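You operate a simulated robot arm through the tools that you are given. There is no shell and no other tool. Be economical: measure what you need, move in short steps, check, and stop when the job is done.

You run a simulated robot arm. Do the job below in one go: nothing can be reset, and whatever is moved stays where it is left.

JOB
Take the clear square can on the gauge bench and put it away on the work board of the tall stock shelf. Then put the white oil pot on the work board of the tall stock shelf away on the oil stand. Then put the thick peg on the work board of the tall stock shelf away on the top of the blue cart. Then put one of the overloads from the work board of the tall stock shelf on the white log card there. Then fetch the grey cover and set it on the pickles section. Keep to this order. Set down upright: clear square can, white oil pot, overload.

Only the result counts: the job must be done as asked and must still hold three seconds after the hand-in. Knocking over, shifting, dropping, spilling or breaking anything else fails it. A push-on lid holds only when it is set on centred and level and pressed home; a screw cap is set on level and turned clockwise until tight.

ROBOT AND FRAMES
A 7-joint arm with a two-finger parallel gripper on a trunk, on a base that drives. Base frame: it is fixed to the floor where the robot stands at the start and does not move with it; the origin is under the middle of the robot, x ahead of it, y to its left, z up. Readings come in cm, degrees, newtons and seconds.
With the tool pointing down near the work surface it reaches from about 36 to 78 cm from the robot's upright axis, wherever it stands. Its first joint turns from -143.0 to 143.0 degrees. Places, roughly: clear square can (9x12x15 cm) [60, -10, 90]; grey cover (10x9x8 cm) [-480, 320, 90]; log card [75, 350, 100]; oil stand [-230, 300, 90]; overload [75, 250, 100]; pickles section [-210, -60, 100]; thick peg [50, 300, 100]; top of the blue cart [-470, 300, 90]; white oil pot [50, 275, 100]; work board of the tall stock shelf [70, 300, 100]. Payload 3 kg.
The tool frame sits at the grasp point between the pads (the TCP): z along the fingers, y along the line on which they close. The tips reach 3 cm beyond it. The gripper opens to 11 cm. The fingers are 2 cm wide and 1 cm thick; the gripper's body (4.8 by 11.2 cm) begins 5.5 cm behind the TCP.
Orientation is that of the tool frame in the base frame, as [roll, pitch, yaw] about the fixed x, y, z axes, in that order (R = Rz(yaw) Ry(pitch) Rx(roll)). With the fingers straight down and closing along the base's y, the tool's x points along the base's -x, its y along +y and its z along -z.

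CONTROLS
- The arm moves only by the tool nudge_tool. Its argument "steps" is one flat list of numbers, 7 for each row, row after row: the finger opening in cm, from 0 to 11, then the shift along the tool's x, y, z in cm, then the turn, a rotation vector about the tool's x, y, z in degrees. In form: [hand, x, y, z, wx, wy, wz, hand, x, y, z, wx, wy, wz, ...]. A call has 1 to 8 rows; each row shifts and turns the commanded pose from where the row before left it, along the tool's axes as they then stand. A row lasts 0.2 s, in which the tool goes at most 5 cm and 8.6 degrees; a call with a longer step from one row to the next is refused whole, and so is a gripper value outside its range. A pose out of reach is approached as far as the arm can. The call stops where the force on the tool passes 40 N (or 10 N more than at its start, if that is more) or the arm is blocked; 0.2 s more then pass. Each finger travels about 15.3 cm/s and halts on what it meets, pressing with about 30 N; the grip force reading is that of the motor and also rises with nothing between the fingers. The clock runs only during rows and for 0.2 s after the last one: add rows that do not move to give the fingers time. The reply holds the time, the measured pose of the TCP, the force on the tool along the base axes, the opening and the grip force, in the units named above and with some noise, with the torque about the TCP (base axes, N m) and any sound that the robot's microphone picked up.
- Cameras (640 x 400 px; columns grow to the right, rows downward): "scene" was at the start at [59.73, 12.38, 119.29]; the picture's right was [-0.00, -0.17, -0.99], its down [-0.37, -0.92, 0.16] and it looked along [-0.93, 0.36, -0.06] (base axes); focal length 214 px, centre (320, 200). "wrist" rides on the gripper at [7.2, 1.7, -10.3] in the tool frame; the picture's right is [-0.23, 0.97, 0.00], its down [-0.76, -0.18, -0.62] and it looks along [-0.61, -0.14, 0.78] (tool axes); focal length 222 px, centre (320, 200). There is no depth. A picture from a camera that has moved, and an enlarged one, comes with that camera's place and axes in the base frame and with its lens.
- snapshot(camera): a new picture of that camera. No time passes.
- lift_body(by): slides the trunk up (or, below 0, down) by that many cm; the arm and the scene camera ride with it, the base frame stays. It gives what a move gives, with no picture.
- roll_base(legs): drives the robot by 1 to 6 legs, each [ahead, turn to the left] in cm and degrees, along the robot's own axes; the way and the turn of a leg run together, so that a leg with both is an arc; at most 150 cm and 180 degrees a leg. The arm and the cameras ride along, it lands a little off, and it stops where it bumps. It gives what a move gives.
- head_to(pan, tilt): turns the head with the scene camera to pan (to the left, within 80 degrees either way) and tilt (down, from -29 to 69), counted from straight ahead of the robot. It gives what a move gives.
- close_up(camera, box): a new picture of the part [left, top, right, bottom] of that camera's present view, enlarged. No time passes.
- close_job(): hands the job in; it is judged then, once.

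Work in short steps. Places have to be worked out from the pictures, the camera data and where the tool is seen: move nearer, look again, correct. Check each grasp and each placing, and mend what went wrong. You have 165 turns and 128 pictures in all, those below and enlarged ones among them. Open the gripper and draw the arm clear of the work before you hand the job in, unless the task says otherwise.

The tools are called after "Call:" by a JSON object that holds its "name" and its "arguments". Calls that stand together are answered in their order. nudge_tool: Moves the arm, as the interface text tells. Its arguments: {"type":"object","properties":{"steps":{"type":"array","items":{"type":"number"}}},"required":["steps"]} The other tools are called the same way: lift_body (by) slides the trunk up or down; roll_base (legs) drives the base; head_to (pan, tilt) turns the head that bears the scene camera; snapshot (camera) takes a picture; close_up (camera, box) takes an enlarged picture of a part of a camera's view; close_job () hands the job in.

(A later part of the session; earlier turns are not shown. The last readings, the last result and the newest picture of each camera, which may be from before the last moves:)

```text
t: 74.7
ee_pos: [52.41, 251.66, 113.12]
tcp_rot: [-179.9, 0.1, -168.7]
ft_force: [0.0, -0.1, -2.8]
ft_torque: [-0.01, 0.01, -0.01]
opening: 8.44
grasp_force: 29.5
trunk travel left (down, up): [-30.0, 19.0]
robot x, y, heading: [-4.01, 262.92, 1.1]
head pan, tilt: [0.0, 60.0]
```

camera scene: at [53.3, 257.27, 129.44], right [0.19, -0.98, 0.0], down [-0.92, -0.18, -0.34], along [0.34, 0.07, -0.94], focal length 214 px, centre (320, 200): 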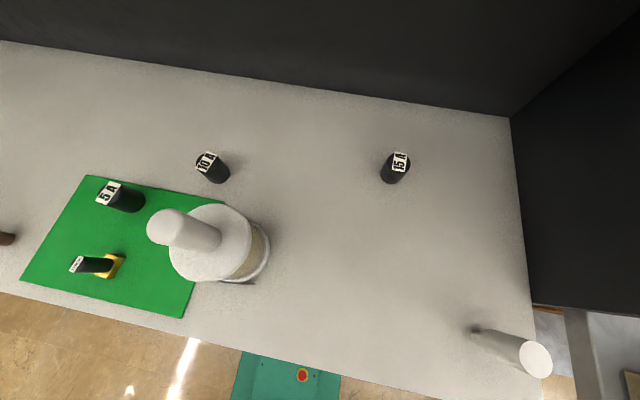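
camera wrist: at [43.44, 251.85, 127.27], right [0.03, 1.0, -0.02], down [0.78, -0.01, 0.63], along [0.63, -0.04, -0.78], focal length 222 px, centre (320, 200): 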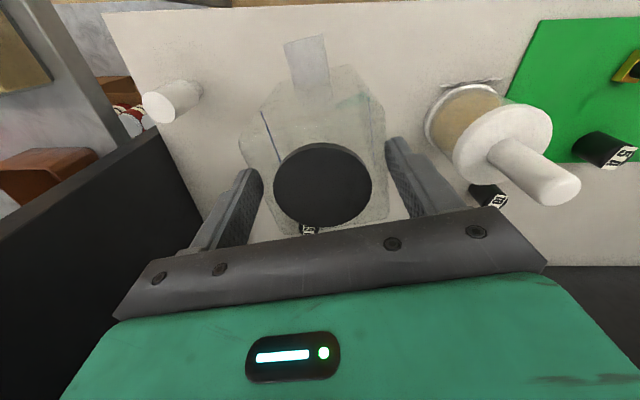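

Still no contact at 113.1; I keep lowering in 0.3 cm steps.

Call:
{"name": "nudge_tool", "arguments": {"steps": [7, 0, 0, 0.3, 0, 0, 0, 7, 0, 0, 0.3, 0, 0, 0, 7, 0, 0, 0.3, 0, 0, 0, 7, 0, 0, 0.3, 0, 0, 0, 7, 0, 0, 0.3, 0, 0, 0, 7, 0, 0, 0.3, 0, 0, 0, 7, 0, 0, 0, 0, 0, 0]}}

Call:
{"name": "snapshot", "arguments": {"camera": "wrist"}}

```text
t: 76.2
ee_pos: [52.36, 251.56, 111.43]
tcp_rot: [-179.8, 0.0, -168.8]
ft_force: [-0.1, 0.7, -2.1]
ft_torque: [0.0, 0.03, -0.03]
opening: 8.43
grasp_force: 30.0
trunk travel left (down, up): [-30.0, 19.0]
robot x, y, heading: [-3.95, 262.73, 0.9]
head pan, tilt: [0.0, 60.0]
```

```text
90 pictures are left
camera wrist: at [44.92, 251.67, 121.95], right [0.03, 1.0, 0.0], down [0.78, -0.03, 0.62], along [0.62, -0.02, -0.78], focal length 222 px, centre (320, 200)
```

wrist: 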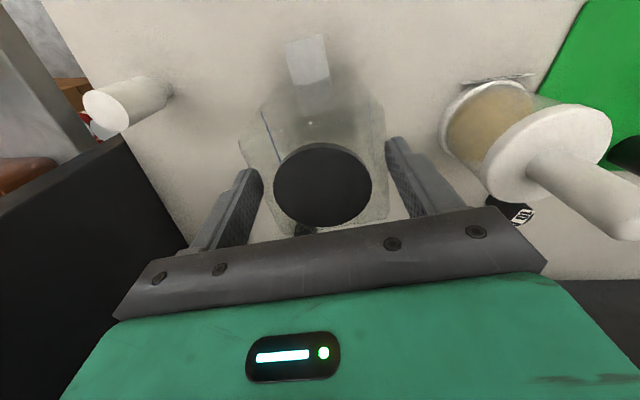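

Call:
{"name": "nudge_tool", "arguments": {"steps": [7, 0, 0, 0.3, 0, 0, 0, 7, 0, 0, 0.3, 0, 0, 0, 7, 0, 0, 0.3, 0, 0, 0, 7, 0, 0, 0.3, 0, 0, 0, 7, 0, 0, 0.3, 0, 0, 0, 7, 0, 0, 0.3, 0, 0, 0, 7, 0, 0, 0, 0, 0, 0]}}

```text
t: 77.8
ee_pos: [52.13, 251.59, 109.66]
tcp_rot: [-179.9, 0.1, -168.8]
ft_force: [0.6, 2.3, 23.1]
ft_torque: [0.18, -0.03, 0.02]
opening: 8.48
grasp_force: 29.7
trunk travel left (down, up): [-30.0, 19.0]
robot x, y, heading: [-3.85, 262.89, 1.1]
head pan, tilt: [0.0, 60.0]
```

Contact: board is at z≈94. I release and check.

Call:
{"name": "nudge_tool", "arguments": {"steps": [7, 0, 0, -0.1, 0, 0, 0, 9, 0, 0, 0, 0, 0, 0, 11, 0, 0, 0, 0, 0, 0, 11, 0, 0, 0, 0, 0, 0, 11, 0, 0, -1, 0, 0, 0, 11, 0, 0, -2, 0, 0, 0, 11, 0, 0, -3, 0, 0, 0, 11, 0, 0, 0, 0, 0, 0]}}

Call:
{"name": "snapshot", "arguments": {"camera": "wrist"}}

```text
t: 79.7
ee_pos: [52.29, 251.71, 115.82]
tcp_rot: [-179.9, 0.1, -168.9]
ft_force: [0.1, -0.2, -0.4]
ft_torque: [-0.02, 0.03, -0.03]
opening: 10.99
grasp_force: 0.1
trunk travel left (down, up): [-30.0, 19.0]
robot x, y, heading: [-4.1, 263.09, 0.9]
head pan, tilt: [0.0, 60.0]
```

```text
89 pictures are left
camera wrist: at [44.87, 251.8, 126.32], right [0.03, 1.0, 0.0], down [0.78, -0.03, 0.62], along [0.62, -0.02, -0.78], focal length 222 px, centre (320, 200)
```

wrist: 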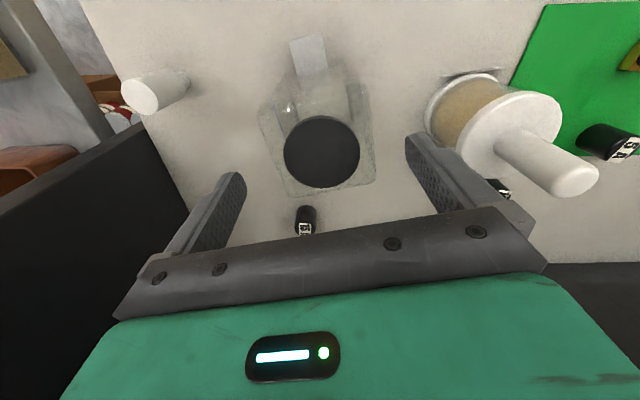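

The can stands upright on the board. I rise and back off toward the pot to look at it with both cameras.

Call:
{"name": "nudge_tool", "arguments": {"steps": [11, 0, 0, -3, 0, 0, 0, 11, 1, 0, -3, 0, 0, 0, 11, 3, 0, -2, 0, 0, 0, 11, 4, 2, 0, 0, 0, 5, 11, 3, 4, 0, 0, 0, 6, 11, 0, 4, 0, 0, 0, 0, 11, 0, 4, 0, 0, 0, 0, 11, 0, 0, 0, 0, 0, 0]}}

Call:
{"name": "head_to", "arguments": {"pan": 0, "tilt": -10}}

Call:
{"name": "snapshot", "arguments": {"camera": "wrist"}}

Call:
{"name": "snapshot", "arguments": {"camera": "scene"}}

```text
t: 81.5
ee_pos: [40.7, 263.94, 123.65]
tcp_rot: [-179.9, 0.1, -179.9]
ft_force: [0.3, -0.4, -0.2]
ft_torque: [-0.02, 0.0, -0.01]
opening: 10.99
grasp_force: 0.0
trunk travel left (down, up): [-30.0, 19.0]
robot x, y, heading: [-3.66, 263.27, 1.1]
head pan, tilt: [0.0, 60.0]
```

```text
t: 82.9
ee_pos: [40.7, 263.92, 123.57]
tcp_rot: [-180.0, 0.1, -179.8]
ft_force: [0.7, 0.3, -1.3]
ft_torque: [-0.01, 0.02, 0.03]
opening: 11.0
grasp_force: 0.1
trunk travel left (down, up): [-30.0, 19.0]
robot x, y, heading: [-3.91, 262.85, 1.2]
head pan, tilt: [0.0, -10.0]
```

```text
88 pictures are left
camera wrist: at [33.38, 265.43, 134.13], right [0.22, 0.97, 0.0], down [0.76, -0.17, 0.62], along [0.61, -0.14, -0.78], focal length 222 px, centre (320, 200)
```

wrist: 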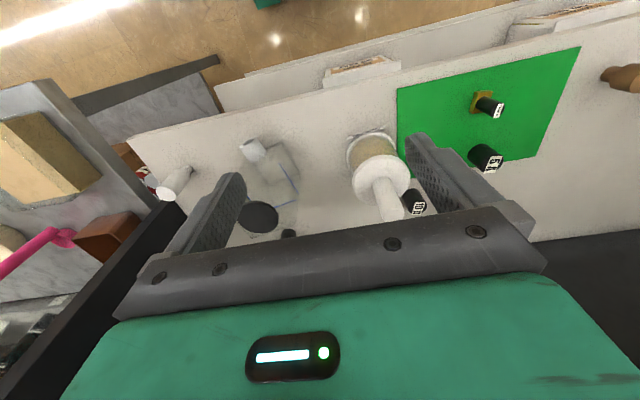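

```text
87 pictures are left
camera scene: at [53.16, 263.79, 128.23], right [0.0, -1.0, 0.0], down [-0.98, 0.0, -0.17], along [0.17, 0.0, -0.98], focal length 214 px, centre (320, 200)
```

scene: 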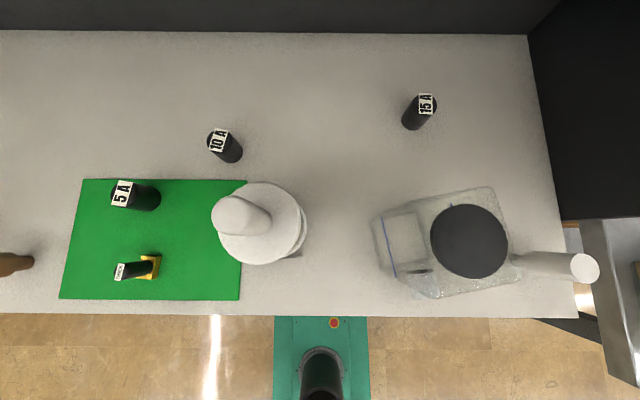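

Pot: lid centre ≈(54.6,270.4,105), lid radius 4.6 and a tall handle, so I will grip the clear body from the front with the fingers ~20° below horizontal. I back the base 22 cm and pitch the tool.

Call:
{"name": "roll_base", "arguments": {"legs": [[-22, 0]]}}

Call:
{"name": "nudge_tool", "arguments": {"steps": [11, -3, 0, 0, 0, -8.5, 0, 11, -3, 0, 0, 0, -8.5, 0, 11, -2, 0, 2, 0, -8.5, 0, 11, -2, 0, 2, 0, -8.5, 0, 11, -1, 0, 2, 0, -8.5, 0, 11, 0, 0, 2, 0, -8.5, 0, 11, 0, 0, 2, 0, -8.5, 0, 11, 0, 0, 0, 0, 0, 0]}}

Call:
{"name": "head_to", "arguments": {"pan": 0, "tilt": 10}}

Call:
{"name": "snapshot", "arguments": {"camera": "scene"}}

Call:
{"name": "snapshot", "arguments": {"camera": "wrist"}}

```text
t: 84.6
ee_pos: [18.18, 263.19, 123.59]
tcp_rot: [-179.9, 0.2, 179.9]
ft_force: [0.8, 0.3, 0.4]
ft_torque: [0.0, 0.03, -0.03]
opening: 11.03
grasp_force: 0.2
trunk travel left (down, up): [-30.0, 19.0]
robot x, y, heading: [-26.26, 262.68, 0.7]
head pan, tilt: [0.0, -10.0]
```

```text
t: 86.4
ee_pos: [34.23, 263.28, 118.14]
tcp_rot: [-179.9, 59.6, -180.0]
ft_force: [0.5, 0.3, 0.2]
ft_torque: [-0.01, -0.04, 0.03]
opening: 11.03
grasp_force: 0.0
trunk travel left (down, up): [-30.0, 19.0]
robot x, y, heading: [-26.28, 262.71, 0.2]
head pan, tilt: [0.0, -10.0]
```

```text
t: 87.2
ee_pos: [34.26, 263.38, 118.1]
tcp_rot: [-179.9, 59.6, -180.0]
ft_force: [0.1, -0.8, 0.3]
ft_torque: [0.01, 0.0, 0.03]
opening: 11.0
grasp_force: 0.1
trunk travel left (down, up): [-30.0, 19.0]
robot x, y, heading: [-26.32, 262.64, 0.4]
head pan, tilt: [0.0, 10.0]
```

```text
86 pictures are left
camera scene: at [35.86, 263.26, 128.17], right [0.0, -1.0, 0.0], down [-0.65, 0.0, -0.76], along [0.76, 0.0, -0.65], focal length 214 px, centre (320, 200)
```

scene: 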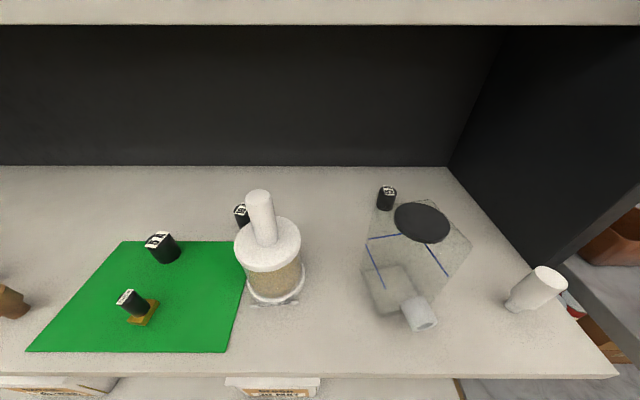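

```text
85 pictures are left
camera wrist: at [21.71, 264.99, 117.33], right [0.12, 0.97, 0.19], down [-0.15, -0.18, 0.97], along [0.98, -0.14, 0.13], focal length 222 px, centre (320, 200)
```

wrist: 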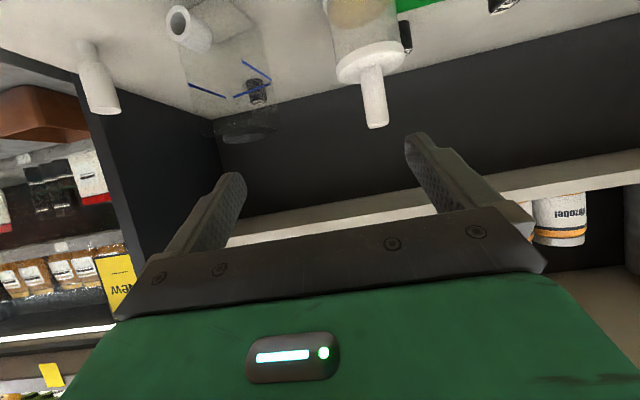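

The view works as a natural head now. I zoom on the pot to get its body size.

Call:
{"name": "close_up", "arguments": {"camera": "scene", "box": [200, 170, 360, 320]}}

```text
2.67 times, centred on (280, 245) of scene
camera zoom: at [35.86, 263.26, 128.17], right [0.0, -1.0, 0.0], down [-0.65, 0.0, -0.76], along [0.76, 0.0, -0.65], focal length 572 px, centre (427, 80)
```

zoom: 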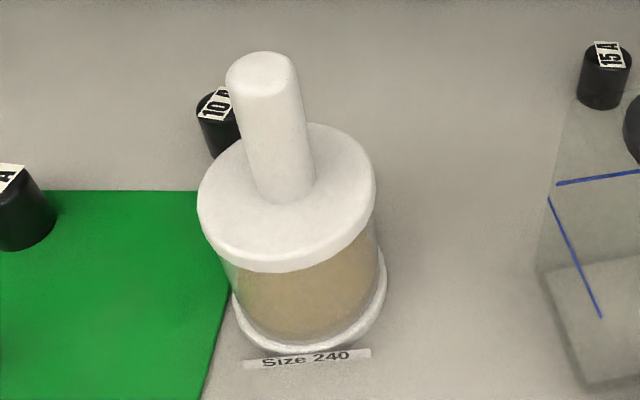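

Pot: axis ≈(54.2,270.4), body radius ≈4.1, handle top z≈113. I pitch to 20° below horizontal and go down in front of it.

Call:
{"name": "nudge_tool", "arguments": {"steps": [11, 0, 0, 0, 0, -5.2, 0, 11, 0, 0, 0, 0, -5.2, 0, 11, 3.4, 1.4, 2, 0, 0, 0, 11, 3.4, 1.4, 2, 0, 0, 0, 11, 3.4, 1.4, 2, 0, 0, 0, 11, 3.4, 1.4, 2, 0, 0, 0, 11, 3.4, 1.4, 2, 0, 0, 0, 11, 0, 0, 0, 0, 0, 0]}}

Call:
{"name": "snapshot", "arguments": {"camera": "scene"}}

Call:
{"name": "snapshot", "arguments": {"camera": "wrist"}}

```text
t: 89.0
ee_pos: [37.59, 270.16, 98.53]
tcp_rot: [-179.8, 70.0, -179.9]
ft_force: [0.1, 0.9, -0.5]
ft_torque: [0.04, -0.03, 0.02]
opening: 11.0
grasp_force: 0.1
trunk travel left (down, up): [-30.0, 19.0]
robot x, y, heading: [-26.04, 262.8, 0.7]
head pan, tilt: [0.0, 10.0]
```

```text
83 pictures are left
camera scene: at [37.23, 269.96, 108.68], right [0.0, -1.0, 0.0], down [-0.5, 0.0, -0.87], along [0.87, 0.0, -0.5], focal length 214 px, centre (320, 200)
```

scene: 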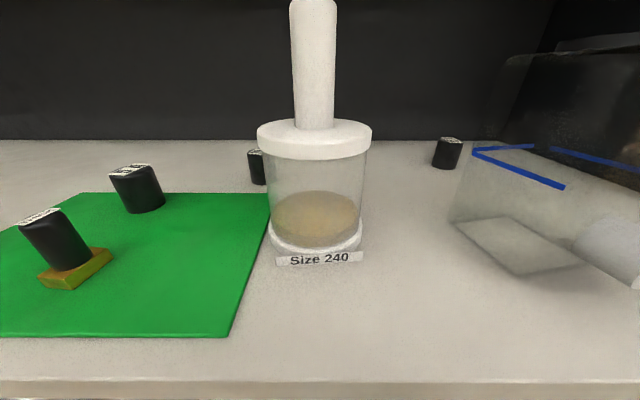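

```text
82 pictures are left
camera wrist: at [25.3, 271.68, 95.48], right [0.08, 0.97, 0.21], down [-0.32, -0.18, 0.93], along [0.94, -0.14, 0.3], focal length 222 px, centre (320, 200)
```

wrist: 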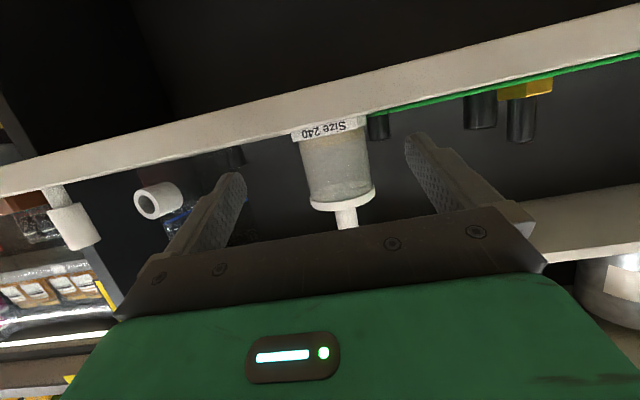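

Aligned in y. The head camera sits over the TCP and would meet the handle, so I swing the head to the left (pan 80) before advancing.

Call:
{"name": "head_to", "arguments": {"pan": 80, "tilt": 0}}

Call:
{"name": "nudge_tool", "arguments": {"steps": [11, -1.3, 0, 3.6, 0, 0, 0, 11, -1.3, 0, 3.6, 0, 0, 0, 11, -1.3, 0, 3.6, 0, 0, 0, 11, -1, 0.1, 2.6, 0, 0, 0, 11, -0.4, 0.1, 1, 0, 0, 0, 11, 0, 0, 0, 0, 0, 0]}}

Call:
{"name": "snapshot", "arguments": {"camera": "wrist"}}

```text
t: 90.5
ee_pos: [37.48, 270.23, 98.5]
tcp_rot: [-179.8, 70.0, -179.9]
ft_force: [-0.1, -0.4, -0.3]
ft_torque: [0.03, -0.02, 0.0]
opening: 11.01
grasp_force: 0.1
trunk travel left (down, up): [-30.0, 19.0]
robot x, y, heading: [-26.05, 262.68, 0.7]
head pan, tilt: [80.0, 0.0]
```

```text
t: 91.9
ee_pos: [53.12, 270.42, 98.64]
tcp_rot: [-179.8, 70.0, -179.9]
ft_force: [-0.6, -0.3, -0.2]
ft_torque: [0.0, 0.02, 0.0]
opening: 10.98
grasp_force: 0.0
trunk travel left (down, up): [-30.0, 19.0]
robot x, y, heading: [-26.6, 262.54, 0.4]
head pan, tilt: [80.0, 0.0]
```

```text
81 pictures are left
camera wrist: at [40.91, 272.04, 95.53], right [0.08, 0.97, 0.21], down [-0.32, -0.18, 0.93], along [0.94, -0.14, 0.3], focal length 222 px, centre (320, 200)
```

wrist: 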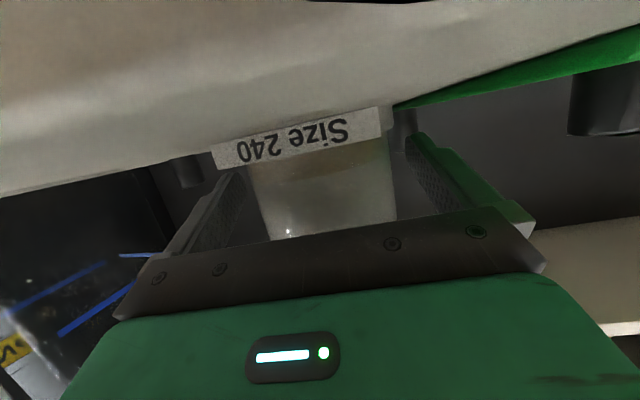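

The jar sits between the fingers. I close.

Call:
{"name": "nudge_tool", "arguments": {"steps": [9.5, 0, 0, 0, 0, 0, 0, 8.5, 0, 0, 0, 0, 0, 0, 6.5, 0, 0, 0, 0, 0, 0, 6.5, 0, 0, 0, 0, 0, 0, 6.5, 0, 0, 0, 0, 0, 0]}}

Call:
{"name": "snapshot", "arguments": {"camera": "wrist"}}

```text
t: 93.1
ee_pos: [53.0, 270.48, 98.69]
tcp_rot: [-179.7, 70.0, -179.8]
ft_force: [1.5, 2.4, 0.6]
ft_torque: [0.35, 0.02, 0.0]
opening: 8.49
grasp_force: 30.0
trunk travel left (down, up): [-30.0, 19.0]
robot x, y, heading: [-26.42, 262.74, 0.6]
head pan, tilt: [80.0, 0.0]
```

```text
80 pictures are left
camera wrist: at [40.89, 272.07, 95.52], right [0.08, 0.97, 0.21], down [-0.32, -0.18, 0.93], along [0.94, -0.14, 0.3], focal length 222 px, centre (320, 200)
```

wrist: 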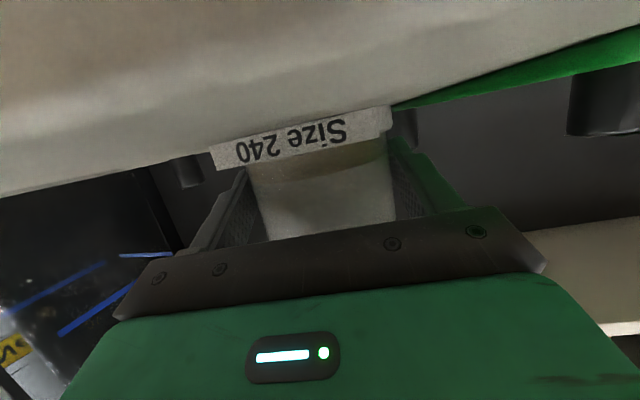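

Gripped at 8.5 cm. I lift slowly straight up by 3 cm.

Call:
{"name": "nudge_tool", "arguments": {"steps": [6.5, -0.28, 0, -0.1, 0, 0, 0, 6.5, -0.47, 0, -0.17, 0, 0, 0, 6.5, -0.94, 0, -0.34, 0, 0, 0, 6.5, -1.1, 0, -0.4, 0, 0, 0, 6.5, 0, 0, 0, 0, 0, 0]}}

Call:
{"name": "snapshot", "arguments": {"camera": "wrist"}}

```text
t: 94.3
ee_pos: [53.18, 270.41, 101.39]
tcp_rot: [-179.9, 69.8, 180.0]
ft_force: [0.5, -0.4, -4.4]
ft_torque: [0.01, 0.07, 0.04]
opening: 8.51
grasp_force: 30.1
trunk travel left (down, up): [-30.0, 19.0]
robot x, y, heading: [-26.45, 262.63, 0.3]
head pan, tilt: [80.0, 0.0]
```

```text
79 pictures are left
camera wrist: at [41.0, 272.0, 98.37], right [0.08, 0.97, 0.21], down [-0.32, -0.18, 0.93], along [0.94, -0.14, 0.3], focal length 222 px, centre (320, 200)
```

wrist: 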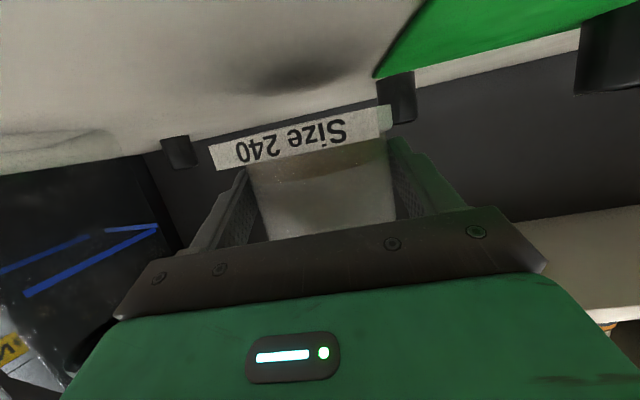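

Lifted without slip, label attached. I raise 7 cm more, back the base off, and look toward the oil stand (behind, ~(-230,300)).

Call:
{"name": "nudge_tool", "arguments": {"steps": [6.5, -1.9, 0, -0.68, 0, 0, 0, 6.5, -1.9, 0, -0.68, 0, 0, 0, 6.5, -1.9, 0, -0.68, 0, 0, 0, 6.5, -0.94, 0, -0.34, 0, 0, 0, 6.5, 0, 0, 0, 0, 0, 0]}}

Call:
{"name": "roll_base", "arguments": {"legs": [[-30, 0], [0, 150]]}}

Call:
{"name": "head_to", "arguments": {"pan": 0, "tilt": -20}}

Call:
{"name": "snapshot", "arguments": {"camera": "scene"}}

Call:
{"name": "snapshot", "arguments": {"camera": "wrist"}}

```text
t: 95.5
ee_pos: [53.07, 270.28, 108.69]
tcp_rot: [-179.8, 69.9, -179.9]
ft_force: [0.2, -0.6, -4.4]
ft_torque: [0.02, 0.08, 0.02]
opening: 8.48
grasp_force: 29.7
trunk travel left (down, up): [-30.0, 19.0]
robot x, y, heading: [-25.96, 262.55, 0.4]
head pan, tilt: [80.0, 0.0]
```

```text
t: 100.1
ee_pos: [-5.17, 323.66, 108.52]
tcp_rot: [-179.3, 69.8, -134.4]
ft_force: [-1.4, -0.1, -4.9]
ft_torque: [-0.07, 0.04, -0.05]
opening: 8.45
grasp_force: 30.2
trunk travel left (down, up): [-30.0, 19.0]
robot x, y, heading: [-53.52, 259.56, 47.0]
head pan, tilt: [80.0, 0.0]
stopped in leg 2: the robot was blocked; the commanded pose is now the measured one
```

```text
t: 101.6
ee_pos: [-5.02, 323.61, 108.64]
tcp_rot: [-179.6, 69.9, -134.7]
ft_force: [-0.4, -0.3, -4.9]
ft_torque: [-0.04, 0.05, -0.01]
opening: 8.45
grasp_force: 30.3
trunk travel left (down, up): [-30.0, 19.0]
robot x, y, heading: [-53.34, 259.51, 46.8]
head pan, tilt: [0.0, -20.0]
```

```text
78 pictures are left
camera scene: at [-5.26, 323.38, 123.65], right [0.71, -0.71, 0.0], down [0.0, 0.0, -1.0], along [0.71, 0.71, 0.0], focal length 214 px, centre (320, 200)
```

scene: 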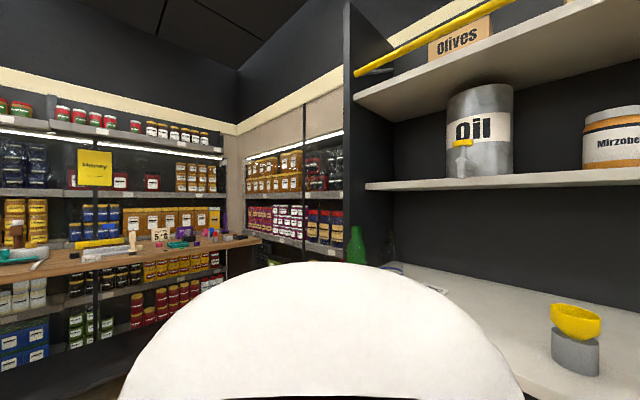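

```text
77 pictures are left
camera wrist: at [-14.87, 316.14, 105.63], right [-0.63, 0.75, 0.21], down [-0.1, -0.35, 0.93], along [0.77, 0.57, 0.3], focal length 222 px, centre (320, 200)
```

wrist: 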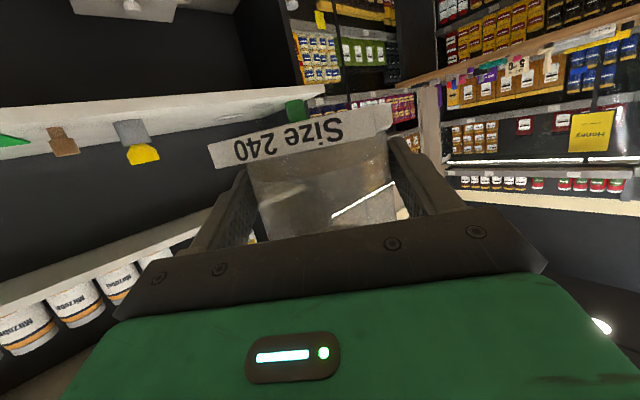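

The turn was blocked at heading 47°; the pot is still held well. I look left and right for what is in the way.

Call:
{"name": "head_to", "arguments": {"pan": 80, "tilt": 25}}

Call:
{"name": "snapshot", "arguments": {"camera": "scene"}}

Call:
{"name": "head_to", "arguments": {"pan": 80, "tilt": 69}}

Call:
{"name": "snapshot", "arguments": {"camera": "scene"}}

```text
t: 103.2
ee_pos: [-5.02, 323.63, 108.65]
tcp_rot: [-179.7, 69.9, -134.6]
ft_force: [-0.8, 0.3, -5.4]
ft_torque: [-0.03, 0.08, 0.01]
opening: 8.44
grasp_force: 29.7
trunk travel left (down, up): [-30.0, 19.0]
robot x, y, heading: [-52.9, 259.66, 47.0]
head pan, tilt: [80.0, 25.0]
```

```text
76 pictures are left
camera scene: at [-17.34, 324.13, 119.15], right [0.78, 0.53, -0.34], down [0.02, -0.57, -0.82], along [-0.63, 0.63, -0.45], focal length 214 px, centre (320, 200)
```

scene: 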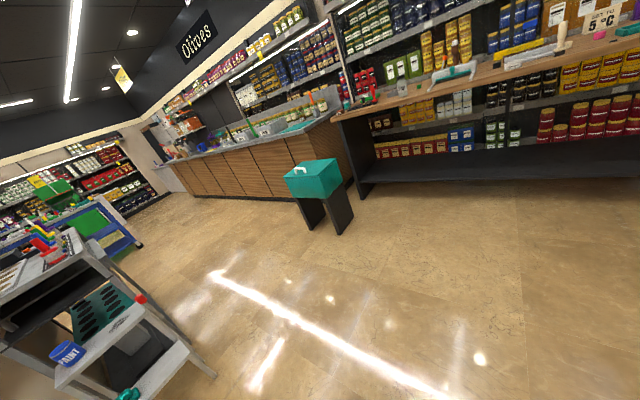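

```text
t: 104.3
ee_pos: [-5.12, 323.67, 108.71]
tcp_rot: [-179.6, 69.8, -134.7]
ft_force: [0.1, 0.1, -5.5]
ft_torque: [-0.07, 0.05, 0.03]
opening: 8.45
grasp_force: 30.1
trunk travel left (down, up): [-30.0, 19.0]
robot x, y, heading: [-53.51, 259.28, 46.9]
head pan, tilt: [80.0, 68.8]
```

```text
75 pictures are left
camera scene: at [-16.69, 319.73, 113.8], right [0.78, 0.53, -0.34], down [0.45, -0.85, -0.28], along [-0.44, 0.07, -0.9], focal length 214 px, centre (320, 200)
```

scene: 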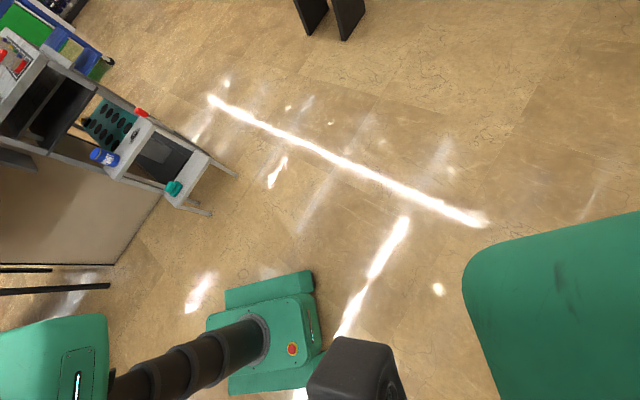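

No obstacle visible; I try turning on by a smaller amount.

Call:
{"name": "roll_base", "arguments": {"legs": [[0, 30]]}}

```text
t: 106.7
ee_pos: [-43.34, 339.75, 108.59]
tcp_rot: [-179.1, 69.8, -104.5]
ft_force: [-0.4, -0.3, -4.2]
ft_torque: [-0.11, 0.01, -0.03]
opening: 8.42
grasp_force: 30.1
trunk travel left (down, up): [-30.0, 19.0]
robot x, y, heading: [-50.73, 259.54, 76.5]
head pan, tilt: [80.0, 68.8]
stopped in leg 1: the robot was blocked; the commanded pose is now the measured one
```

It turned but reports a block again. I move ahead 40 cm into the open floor, away from whatever touches the rear.

Call:
{"name": "roll_base", "arguments": {"legs": [[30, 0]]}}

Call:
{"name": "head_to", "arguments": {"pan": 80, "tilt": 40}}

Call:
{"name": "snapshot", "arguments": {"camera": "scene"}}

```text
t: 108.8
ee_pos: [-34.91, 369.2, 108.68]
tcp_rot: [-179.3, 69.9, -105.2]
ft_force: [-0.4, 0.4, -5.3]
ft_torque: [-0.1, 0.07, -0.01]
opening: 8.42
grasp_force: 29.9
trunk travel left (down, up): [-30.0, 19.0]
robot x, y, heading: [-43.38, 289.04, 75.7]
head pan, tilt: [80.0, 68.8]
```

```text
t: 109.7
ee_pos: [-34.93, 369.34, 108.79]
tcp_rot: [-179.3, 69.8, -105.3]
ft_force: [0.9, 0.2, -4.5]
ft_torque: [-0.09, 0.02, 0.01]
opening: 8.4
grasp_force: 30.3
trunk travel left (down, up): [-30.0, 19.0]
robot x, y, heading: [-43.27, 288.92, 75.8]
head pan, tilt: [80.0, 40.0]
```

```text
74 pictures are left
camera scene: at [-45.52, 362.57, 117.08], right [0.42, 0.84, -0.34], down [0.51, -0.53, -0.68], along [-0.75, 0.11, -0.65], focal length 214 px, centre (320, 200)
```

scene: 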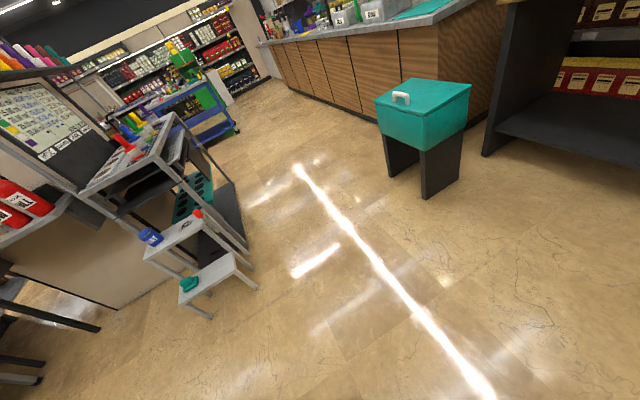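

Open floor ahead; the stand with tools (near x≈-200) and the blue cart beyond are to the left. I turn left 60° and look.

Call:
{"name": "roll_base", "arguments": {"legs": [[0, 70]]}}

Call:
{"name": "head_to", "arguments": {"pan": 30, "tilt": 10}}

Call:
{"name": "snapshot", "arguments": {"camera": "scene"}}

```text
t: 111.8
ee_pos: [-77.93, 361.78, 108.51]
tcp_rot: [-178.7, 69.5, -73.1]
ft_force: [-0.8, -1.0, -5.8]
ft_torque: [-0.06, -0.04, -0.02]
opening: 8.38
grasp_force: 30.6
trunk travel left (down, up): [-30.0, 19.0]
robot x, y, heading: [-40.86, 289.72, 108.0]
head pan, tilt: [80.0, 40.0]
stopped in leg 1: the robot was blocked; the commanded pose is now the measured one
```

```text
t: 112.9
ee_pos: [-77.94, 361.89, 108.63]
tcp_rot: [-179.0, 69.7, -73.4]
ft_force: [0.3, 0.1, -4.6]
ft_torque: [-0.07, -0.03, -0.02]
opening: 8.38
grasp_force: 29.6
trunk travel left (down, up): [-30.0, 19.0]
robot x, y, heading: [-40.32, 289.76, 107.6]
head pan, tilt: [30.0, 10.0]
```

```text
73 pictures are left
camera scene: at [-82.08, 359.04, 119.22], right [0.71, 0.69, -0.17], down [0.22, -0.44, -0.87], along [-0.67, 0.58, -0.46], focal length 214 px, centre (320, 200)
```

scene: 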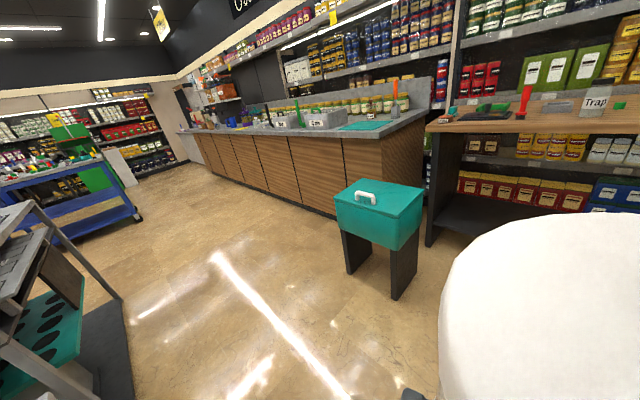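

The stops every ~35° may come from the pot swinging far out on the extended arm. I draw the hand 20 cm closer to the trunk and check the pot.

Call:
{"name": "nudge_tool", "arguments": {"steps": [6.5, 1.4, 0, -3.8, 0, 0, 0, 6.5, 1.4, 0, -3.8, 0, 0, 0, 6.5, 1.4, 0, -3.8, 0, 0, 0, 6.5, 1.4, 0, -3.8, 0, 0, 0, 6.5, 1.4, 0, -3.8, 0, 0, 0, 6.5, 0, 0, 0, 0, 0, 0]}}

Call:
{"name": "snapshot", "arguments": {"camera": "wrist"}}

Call:
{"name": "roll_base", "arguments": {"legs": [[0, 60]]}}

```text
t: 114.3
ee_pos: [-72.48, 342.1, 108.75]
tcp_rot: [-179.1, 69.9, -73.6]
ft_force: [-0.7, -1.1, -5.3]
ft_torque: [-0.09, -0.05, 0.02]
opening: 8.37
grasp_force: 29.5
trunk travel left (down, up): [-30.0, 19.0]
robot x, y, heading: [-40.47, 289.61, 107.7]
head pan, tilt: [30.0, 10.0]
```

```text
72 pictures are left
camera wrist: at [-70.89, 329.78, 105.75], right [-0.96, -0.19, 0.21], down [0.25, -0.26, 0.93], along [-0.12, 0.95, 0.3], focal length 222 px, centre (320, 200)
```

wrist: 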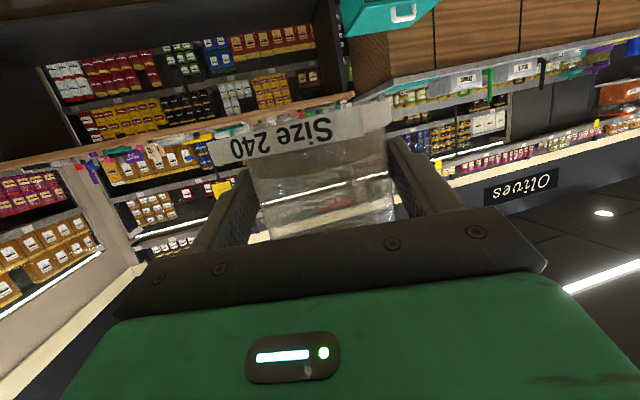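

```text
t: 117.2
ee_pos: [-102.44, 292.75, 108.72]
tcp_rot: [-178.9, 69.7, -17.4]
ft_force: [0.6, -0.6, -5.3]
ft_torque: [0.02, -0.1, 0.0]
opening: 8.29
grasp_force: 29.9
trunk travel left (down, up): [-30.0, 19.0]
robot x, y, heading: [-39.85, 293.56, 164.2]
head pan, tilt: [30.0, 10.0]
stopped in leg 1: the robot was blocked; the commanded pose is now the measured one
```

The pot is steady and the turn now nearly completed. I look at the stand ahead.

Call:
{"name": "head_to", "arguments": {"pan": 0, "tilt": 0}}

Call:
{"name": "snapshot", "arguments": {"camera": "scene"}}

Call:
{"name": "head_to", "arguments": {"pan": 50, "tilt": 10}}

Call:
{"name": "snapshot", "arguments": {"camera": "scene"}}

```text
t: 118.2
ee_pos: [-102.31, 292.84, 108.79]
tcp_rot: [-179.1, 69.8, -17.6]
ft_force: [0.0, -1.0, -4.5]
ft_torque: [-0.04, -0.08, -0.01]
opening: 8.26
grasp_force: 30.0
trunk travel left (down, up): [-30.0, 19.0]
robot x, y, heading: [-40.09, 293.33, 164.3]
head pan, tilt: [0.0, 0.0]
```

```text
71 pictures are left
camera scene: at [-102.5, 292.67, 120.55], right [0.32, 0.95, 0.01], down [0.33, -0.1, -0.94], along [-0.89, 0.3, -0.35], focal length 214 px, centre (320, 200)
```

scene: 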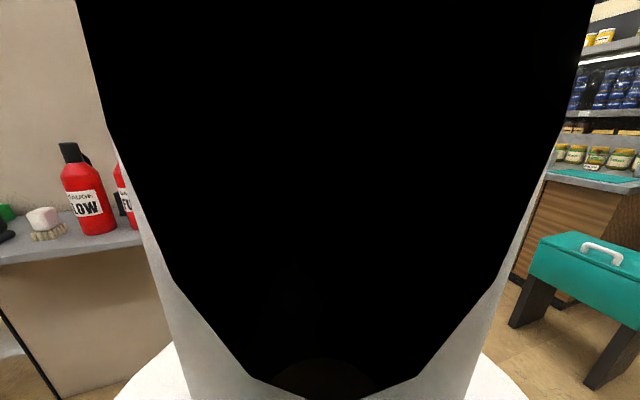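

```text
t: 119.3
ee_pos: [-102.39, 292.83, 108.84]
tcp_rot: [-179.0, 69.7, -17.5]
ft_force: [0.0, 0.1, -4.7]
ft_torque: [-0.04, -0.13, -0.01]
opening: 8.27
grasp_force: 29.9
trunk travel left (down, up): [-30.0, 19.0]
robot x, y, heading: [-39.42, 293.41, 164.1]
head pan, tilt: [50.0, 10.0]
```

```text
70 pictures are left
camera scene: at [-101.55, 284.86, 120.06], right [-0.48, 0.84, -0.26], down [0.47, -0.01, -0.88], along [-0.75, -0.54, -0.39], focal length 214 px, centre (320, 200)
```

scene: 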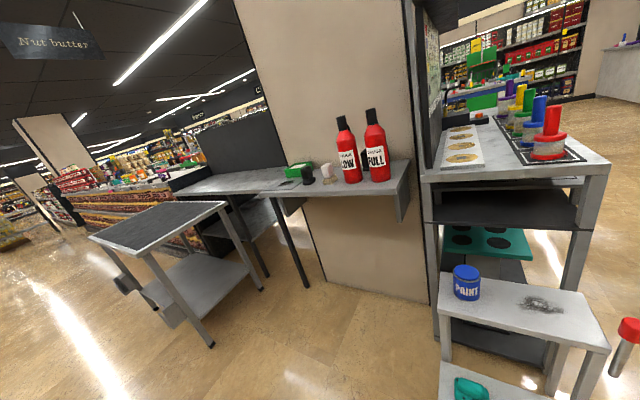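

Coloured oil pots of the same shape stand in a row on that stand; that is the oil stand. I zoom in.

Call:
{"name": "close_up", "arguments": {"camera": "scene", "box": [420, 60, 620, 200]}}

```text
2.86 times, centred on (520, 130) of scene
camera zoom: at [-101.55, 284.86, 120.06], right [-0.48, 0.84, -0.26], down [0.47, -0.01, -0.88], along [-0.75, -0.54, -0.39], focal length 613 px, centre (-251, 400)
```

zoom: 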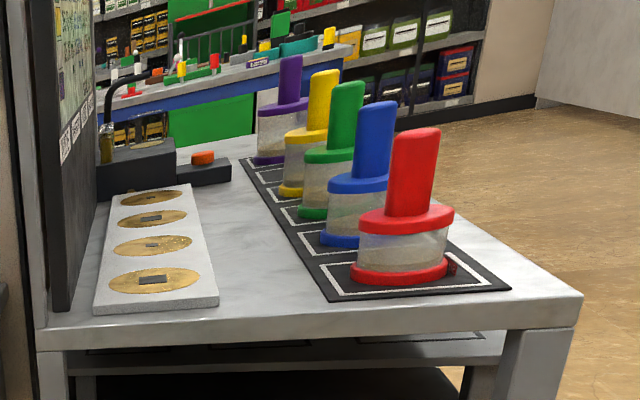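

I'll approach from the aisle on the +y side. I lift the trunk 15 cm to clear the pots' handles, then drive to about (-110,358) and face -x.

Call:
{"name": "lift_body", "arguments": {"by": 15}}

Call:
{"name": "roll_base", "arguments": {"legs": [[0, -27], [97, 0]]}}

Call:
{"name": "head_to", "arguments": {"pan": 75, "tilt": 15}}

Call:
{"name": "snapshot", "arguments": {"camera": "scene"}}

```text
t: 121.1
ee_pos: [-102.54, 292.77, 123.88]
tcp_rot: [-178.9, 69.7, -17.6]
ft_force: [0.2, 0.5, -5.6]
ft_torque: [-0.04, -0.07, 0.0]
opening: 8.28
grasp_force: 29.9
trunk travel left (down, up): [-45.0, 4.0]
robot x, y, heading: [-39.62, 293.33, 164.4]
head pan, tilt: [50.0, 10.0]
```

```text
t: 127.5
ee_pos: [-166.28, 386.14, 123.88]
tcp_rot: [-178.9, 69.8, -44.3]
ft_force: [0.2, -0.2, -4.7]
ft_torque: [-0.07, -0.07, 0.01]
opening: 8.27
grasp_force: 30.5
trunk travel left (down, up): [-45.0, 4.0]
robot x, y, heading: [-110.06, 358.16, 137.7]
head pan, tilt: [50.0, 10.0]
```

```text
t: 128.4
ee_pos: [-166.21, 386.11, 123.81]
tcp_rot: [-178.9, 69.7, -44.4]
ft_force: [0.2, -0.4, -6.0]
ft_torque: [-0.1, -0.08, -0.01]
opening: 8.28
grasp_force: 30.1
trunk travel left (down, up): [-45.0, 4.0]
robot x, y, heading: [-110.19, 358.29, 137.7]
head pan, tilt: [75.0, 15.0]
```

```text
68 pictures are left
camera scene: at [-167.89, 374.58, 135.55], right [-0.45, 0.83, -0.33], down [0.46, -0.1, -0.88], along [-0.76, -0.55, -0.34], focal length 214 px, centre (320, 200)
```

scene: 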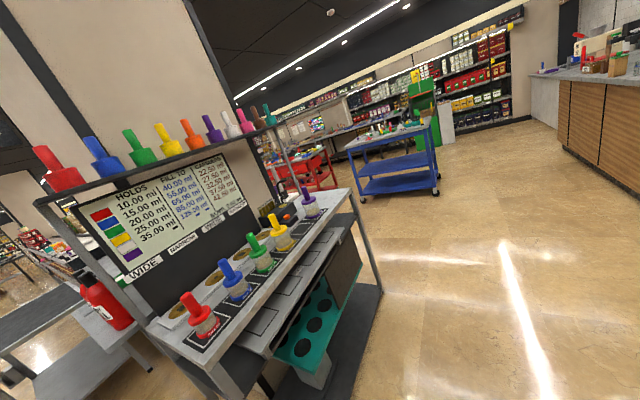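

I zoom on the stand to see the chart and the outlines.

Call:
{"name": "close_up", "arguments": {"camera": "scene", "box": [30, 90, 400, 360]}}

Call:
{"name": "close_up", "arguments": {"camera": "scene", "box": [160, 180, 380, 350]}}

```text
1.48 times, centred on (215, 225) of scene
camera zoom: at [-167.89, 374.58, 135.55], right [-0.45, 0.83, -0.33], down [0.46, -0.1, -0.88], along [-0.76, -0.55, -0.34], focal length 318 px, centre (476, 163)
```

zoom: 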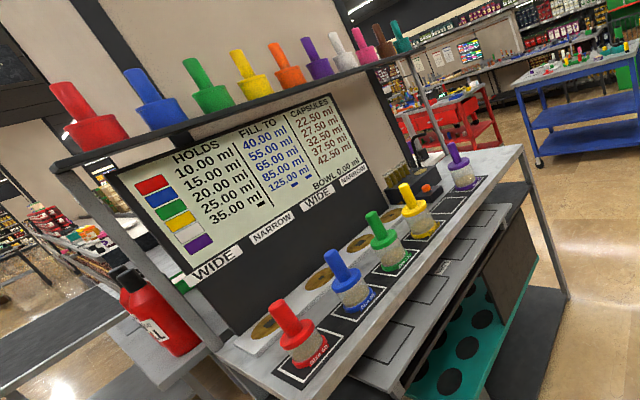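

```text
2.35 times, centred on (270, 265) of scene
camera zoom: at [-167.89, 374.58, 135.55], right [-0.45, 0.83, -0.33], down [0.46, -0.1, -0.88], along [-0.76, -0.55, -0.34], focal length 505 px, centre (438, 47)
```

zoom: 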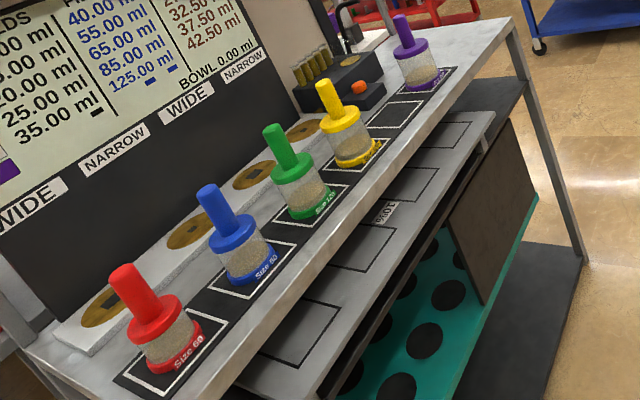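

Slots run red, blue, green, yellow, empty, purple — the chart's order puts white in the empty 5th slot at ≈(-237,308), top z≈90. I drive round to face it from the aisle.

Call:
{"name": "roll_base", "arguments": {"legs": [[0, 31.7], [146, 0]]}}

Call:
{"name": "roll_base", "arguments": {"legs": [[0, 50], [0, 50]]}}

Call:
{"name": "head_to", "arguments": {"pan": -50, "tilt": 25}}

Call:
{"name": "snapshot", "arguments": {"camera": "scene"}}

```text
t: 137.3
ee_pos: [-318.79, 379.28, 123.84]
tcp_rot: [-179.0, 69.7, -12.1]
ft_force: [-0.6, -0.5, -5.8]
ft_torque: [0.0, -0.09, 0.0]
opening: 8.27
grasp_force: 29.6
trunk travel left (down, up): [-45.0, 4.0]
robot x, y, heading: [-256.69, 385.65, 169.1]
head pan, tilt: [75.0, 15.0]
```

```text
t: 140.5
ee_pos: [-290.15, 333.16, 124.01]
tcp_rot: [-178.8, 69.8, 39.7]
ft_force: [0.2, -0.3, -4.3]
ft_torque: [0.06, -0.06, -0.06]
opening: 8.25
grasp_force: 29.9
trunk travel left (down, up): [-45.0, 4.0]
robot x, y, heading: [-258.43, 388.4, -139.3]
head pan, tilt: [75.0, 15.0]
stopped in leg 2: the robot was blocked; the commanded pose is now the measured one
```

```text
t: 142.5
ee_pos: [-290.26, 333.08, 123.91]
tcp_rot: [-178.9, 69.8, 39.5]
ft_force: [-0.2, -0.8, -4.0]
ft_torque: [0.09, -0.11, 0.02]
opening: 8.28
grasp_force: 30.3
trunk travel left (down, up): [-45.0, 4.0]
robot x, y, heading: [-258.53, 388.55, -139.4]
head pan, tilt: [-50.0, 25.0]
```

```text
65 pictures are left
camera scene: at [-291.29, 341.06, 133.08], right [0.16, 0.95, 0.27], down [0.64, 0.1, -0.76], along [-0.75, 0.3, -0.59], focal length 214 px, centre (320, 200)
```

scene: 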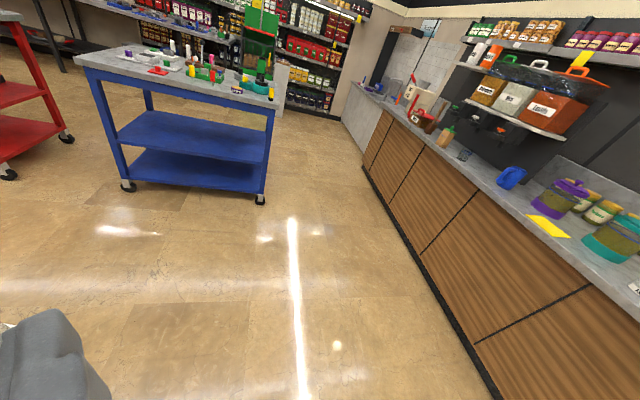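

The turn stalled at 52° again; I command the rest.

Call:
{"name": "roll_base", "arguments": {"legs": [[0, 49]]}}

Call:
{"name": "head_to", "arguments": {"pan": 60, "tilt": 15}}

Call:
{"name": "snapshot", "arguments": {"camera": "scene"}}

```text
t: 144.9
ee_pos: [-243.15, 326.03, 123.94]
tcp_rot: [-178.8, 69.5, 83.3]
ft_force: [0.0, -0.1, -6.0]
ft_torque: [0.09, -0.01, -0.03]
opening: 8.27
grasp_force: 30.2
trunk travel left (down, up): [-45.0, 4.0]
robot x, y, heading: [-261.38, 388.09, -94.7]
head pan, tilt: [-50.0, 25.0]
stopped in leg 1: the robot was blocked; the commanded pose is now the measured one
```

```text
t: 146.8
ee_pos: [-243.28, 325.93, 123.86]
tcp_rot: [-179.1, 69.4, 83.3]
ft_force: [-0.8, 0.6, -5.1]
ft_torque: [0.11, -0.01, 0.01]
opening: 8.26
grasp_force: 30.2
trunk travel left (down, up): [-45.0, 4.0]
robot x, y, heading: [-261.32, 388.3, -94.9]
head pan, tilt: [60.0, 15.0]
```

```text
64 pictures are left
camera scene: at [-234.48, 329.59, 134.87], right [-0.61, -0.74, -0.3], down [-0.17, 0.49, -0.86], along [0.78, -0.47, -0.42], focal length 214 px, centre (320, 200)
```

scene: 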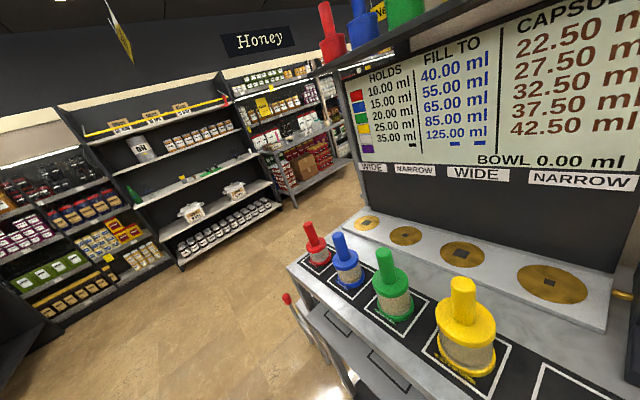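

Yellow base at ≈(-225.5,307), spacing 13.3, so the white slot is at ≈(-238.9,307). I align the tool to -y, level it, and move near above the slot.

Call:
{"name": "nudge_tool", "arguments": {"steps": [6.5, 0, 0, 0, -7.2, -0.6, -2.3, 6.5, 0, 2.15, 2.8, 0, 0, 0, 6.5, 0, 2.15, 2.8, 0, 0, 0, 6.5, 0, 0, 2.8, 0, 0, 0, 6.5, 0, 0, 0, 0, 0, 0]}}

Call:
{"name": "head_to", "arguments": {"pan": 45, "tilt": 40}}

Call:
{"name": "snapshot", "arguments": {"camera": "scene"}}

Call:
{"name": "snapshot", "arguments": {"camera": "wrist"}}

```text
t: 148.0
ee_pos: [-239.18, 318.18, 121.04]
tcp_rot: [-179.9, 70.1, 90.0]
ft_force: [0.7, -0.6, -4.3]
ft_torque: [0.13, -0.03, 0.01]
opening: 8.31
grasp_force: 30.0
trunk travel left (down, up): [-45.0, 4.0]
robot x, y, heading: [-261.44, 388.25, -95.0]
head pan, tilt: [60.0, 15.0]
```

```text
t: 148.9
ee_pos: [-239.15, 318.08, 121.17]
tcp_rot: [-179.9, 70.0, 89.9]
ft_force: [0.8, 0.4, -4.6]
ft_torque: [0.12, 0.04, 0.02]
opening: 8.27
grasp_force: 29.7
trunk travel left (down, up): [-45.0, 4.0]
robot x, y, heading: [-261.14, 387.64, -94.9]
head pan, tilt: [45.0, 40.0]
```

```text
63 pictures are left
camera scene: at [-233.13, 323.03, 127.91], right [-0.71, -0.66, -0.24], down [-0.45, 0.69, -0.57], along [0.54, -0.29, -0.79], focal length 214 px, centre (320, 200)
```

scene: 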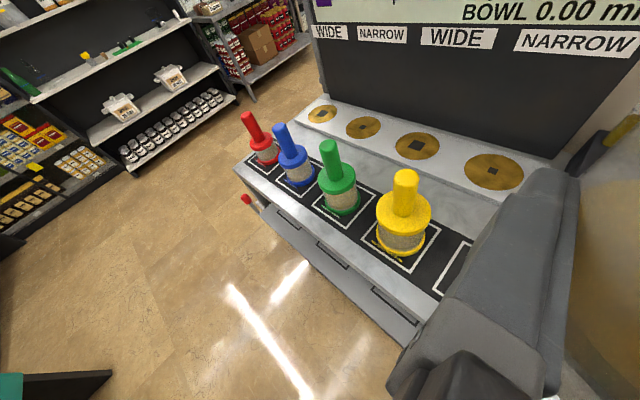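

```text
62 pictures are left
camera wrist: at [-237.46, 330.25, 118.04], right [0.97, -0.08, 0.21], down [-0.18, 0.33, 0.93], along [-0.14, -0.94, 0.3], focal length 222 px, centre (320, 200)
```

wrist: 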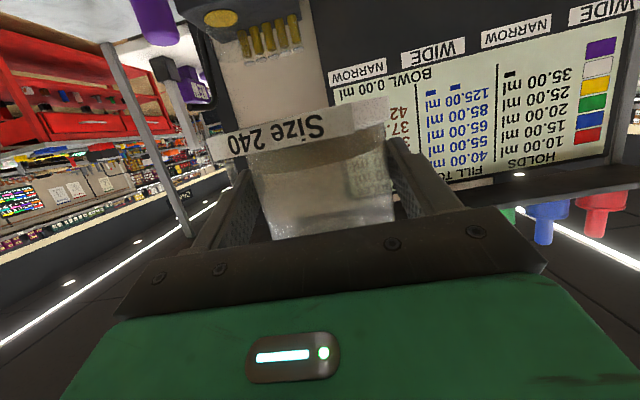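

Slot centre rechecks at ≈(-239.3,307.5). I raise the head out of the way and bring the pot over the slot, descending partway.

Call:
{"name": "head_to", "arguments": {"pan": 35, "tilt": -29}}

Call:
{"name": "nudge_tool", "arguments": {"steps": [6.5, 0, 0, 3.2, 0, 0, 0, 6.5, 0, 0, 3.2, 0, 0, 0, 6.5, 0.5, 0, 3, 0, 0, 0, 6.5, 2.8, 0, 1, 0, 0, 0, 6.5, 2.8, 0, 1, 0, 0, 0, 6.5, 0, 0, 0, 0, 0, 0]}}

Call:
{"name": "snapshot", "arguments": {"camera": "wrist"}}

Call:
{"name": "snapshot", "arguments": {"camera": "scene"}}

```text
t: 150.3
ee_pos: [-239.34, 318.22, 121.17]
tcp_rot: [-179.9, 70.1, 90.0]
ft_force: [-0.6, -0.2, -4.0]
ft_torque: [0.11, 0.0, 0.03]
opening: 8.31
grasp_force: 30.4
trunk travel left (down, up): [-45.0, 4.0]
robot x, y, heading: [-261.51, 388.04, -94.9]
head pan, tilt: [35.0, -28.6]
```

```text
t: 151.7
ee_pos: [-238.91, 309.44, 111.52]
tcp_rot: [-179.8, 70.2, 90.1]
ft_force: [0.5, -0.1, -5.7]
ft_torque: [0.13, 0.04, 0.0]
opening: 8.29
grasp_force: 30.1
trunk travel left (down, up): [-45.0, 4.0]
robot x, y, heading: [-260.94, 388.28, -94.7]
head pan, tilt: [35.0, -28.6]
```

```text
61 pictures are left
camera wrist: at [-237.19, 321.59, 108.38], right [0.97, -0.08, 0.21], down [-0.18, 0.33, 0.93], along [-0.14, -0.94, 0.31], focal length 222 px, centre (320, 200)
```

wrist: 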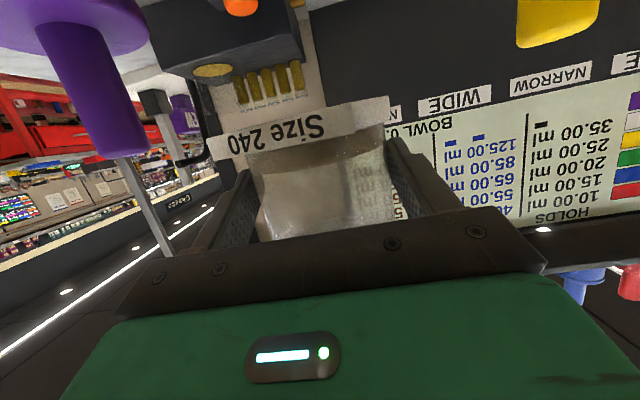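

```text
60 pictures are left
camera scene: at [-235.03, 311.35, 128.19], right [-0.82, -0.54, -0.19], down [0.27, -0.07, -0.96], along [0.5, -0.84, 0.21], focal length 214 px, centre (320, 200)
```

scene: 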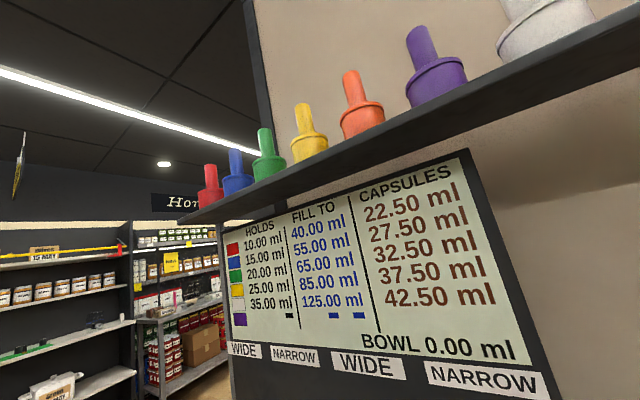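

Neighbours (purple ≈-252, yellow ≈-226) are symmetric about the TCP. I descend to about 1.5 cm above the expected contact.

Call:
{"name": "nudge_tool", "arguments": {"steps": [6.5, 2.2, 0, 1.6, 0, 0, 0, 6.5, 2.44, 0, 0.89, 0, 0, 0, 6.5, 2.44, 0, 0.89, 0, 0, 0, 6.5, 2.44, 0, 0.89, 0, 0, 0, 6.5, 2.44, 0, 0.89, 0, 0, 0, 6.5, 0.94, 0, 0.34, 0, 0, 0, 6.5, 0, 0, 0, 0, 0, 0]}}

Call:
{"name": "snapshot", "arguments": {"camera": "wrist"}}

```text
t: 153.3
ee_pos: [-238.9, 308.69, 97.27]
tcp_rot: [-179.9, 70.0, 90.0]
ft_force: [-0.8, 0.0, -5.1]
ft_torque: [0.14, 0.0, -0.03]
opening: 8.26
grasp_force: 29.8
trunk travel left (down, up): [-45.0, 4.0]
robot x, y, heading: [-261.24, 388.02, -95.2]
head pan, tilt: [35.0, -28.6]
```

```text
59 pictures are left
camera wrist: at [-237.24, 320.77, 94.22], right [0.97, -0.08, 0.21], down [-0.18, 0.33, 0.93], along [-0.14, -0.94, 0.3], focal length 222 px, centre (320, 200)
```

wrist: 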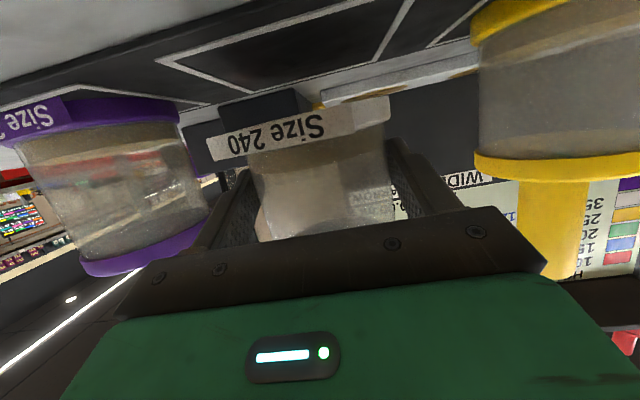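

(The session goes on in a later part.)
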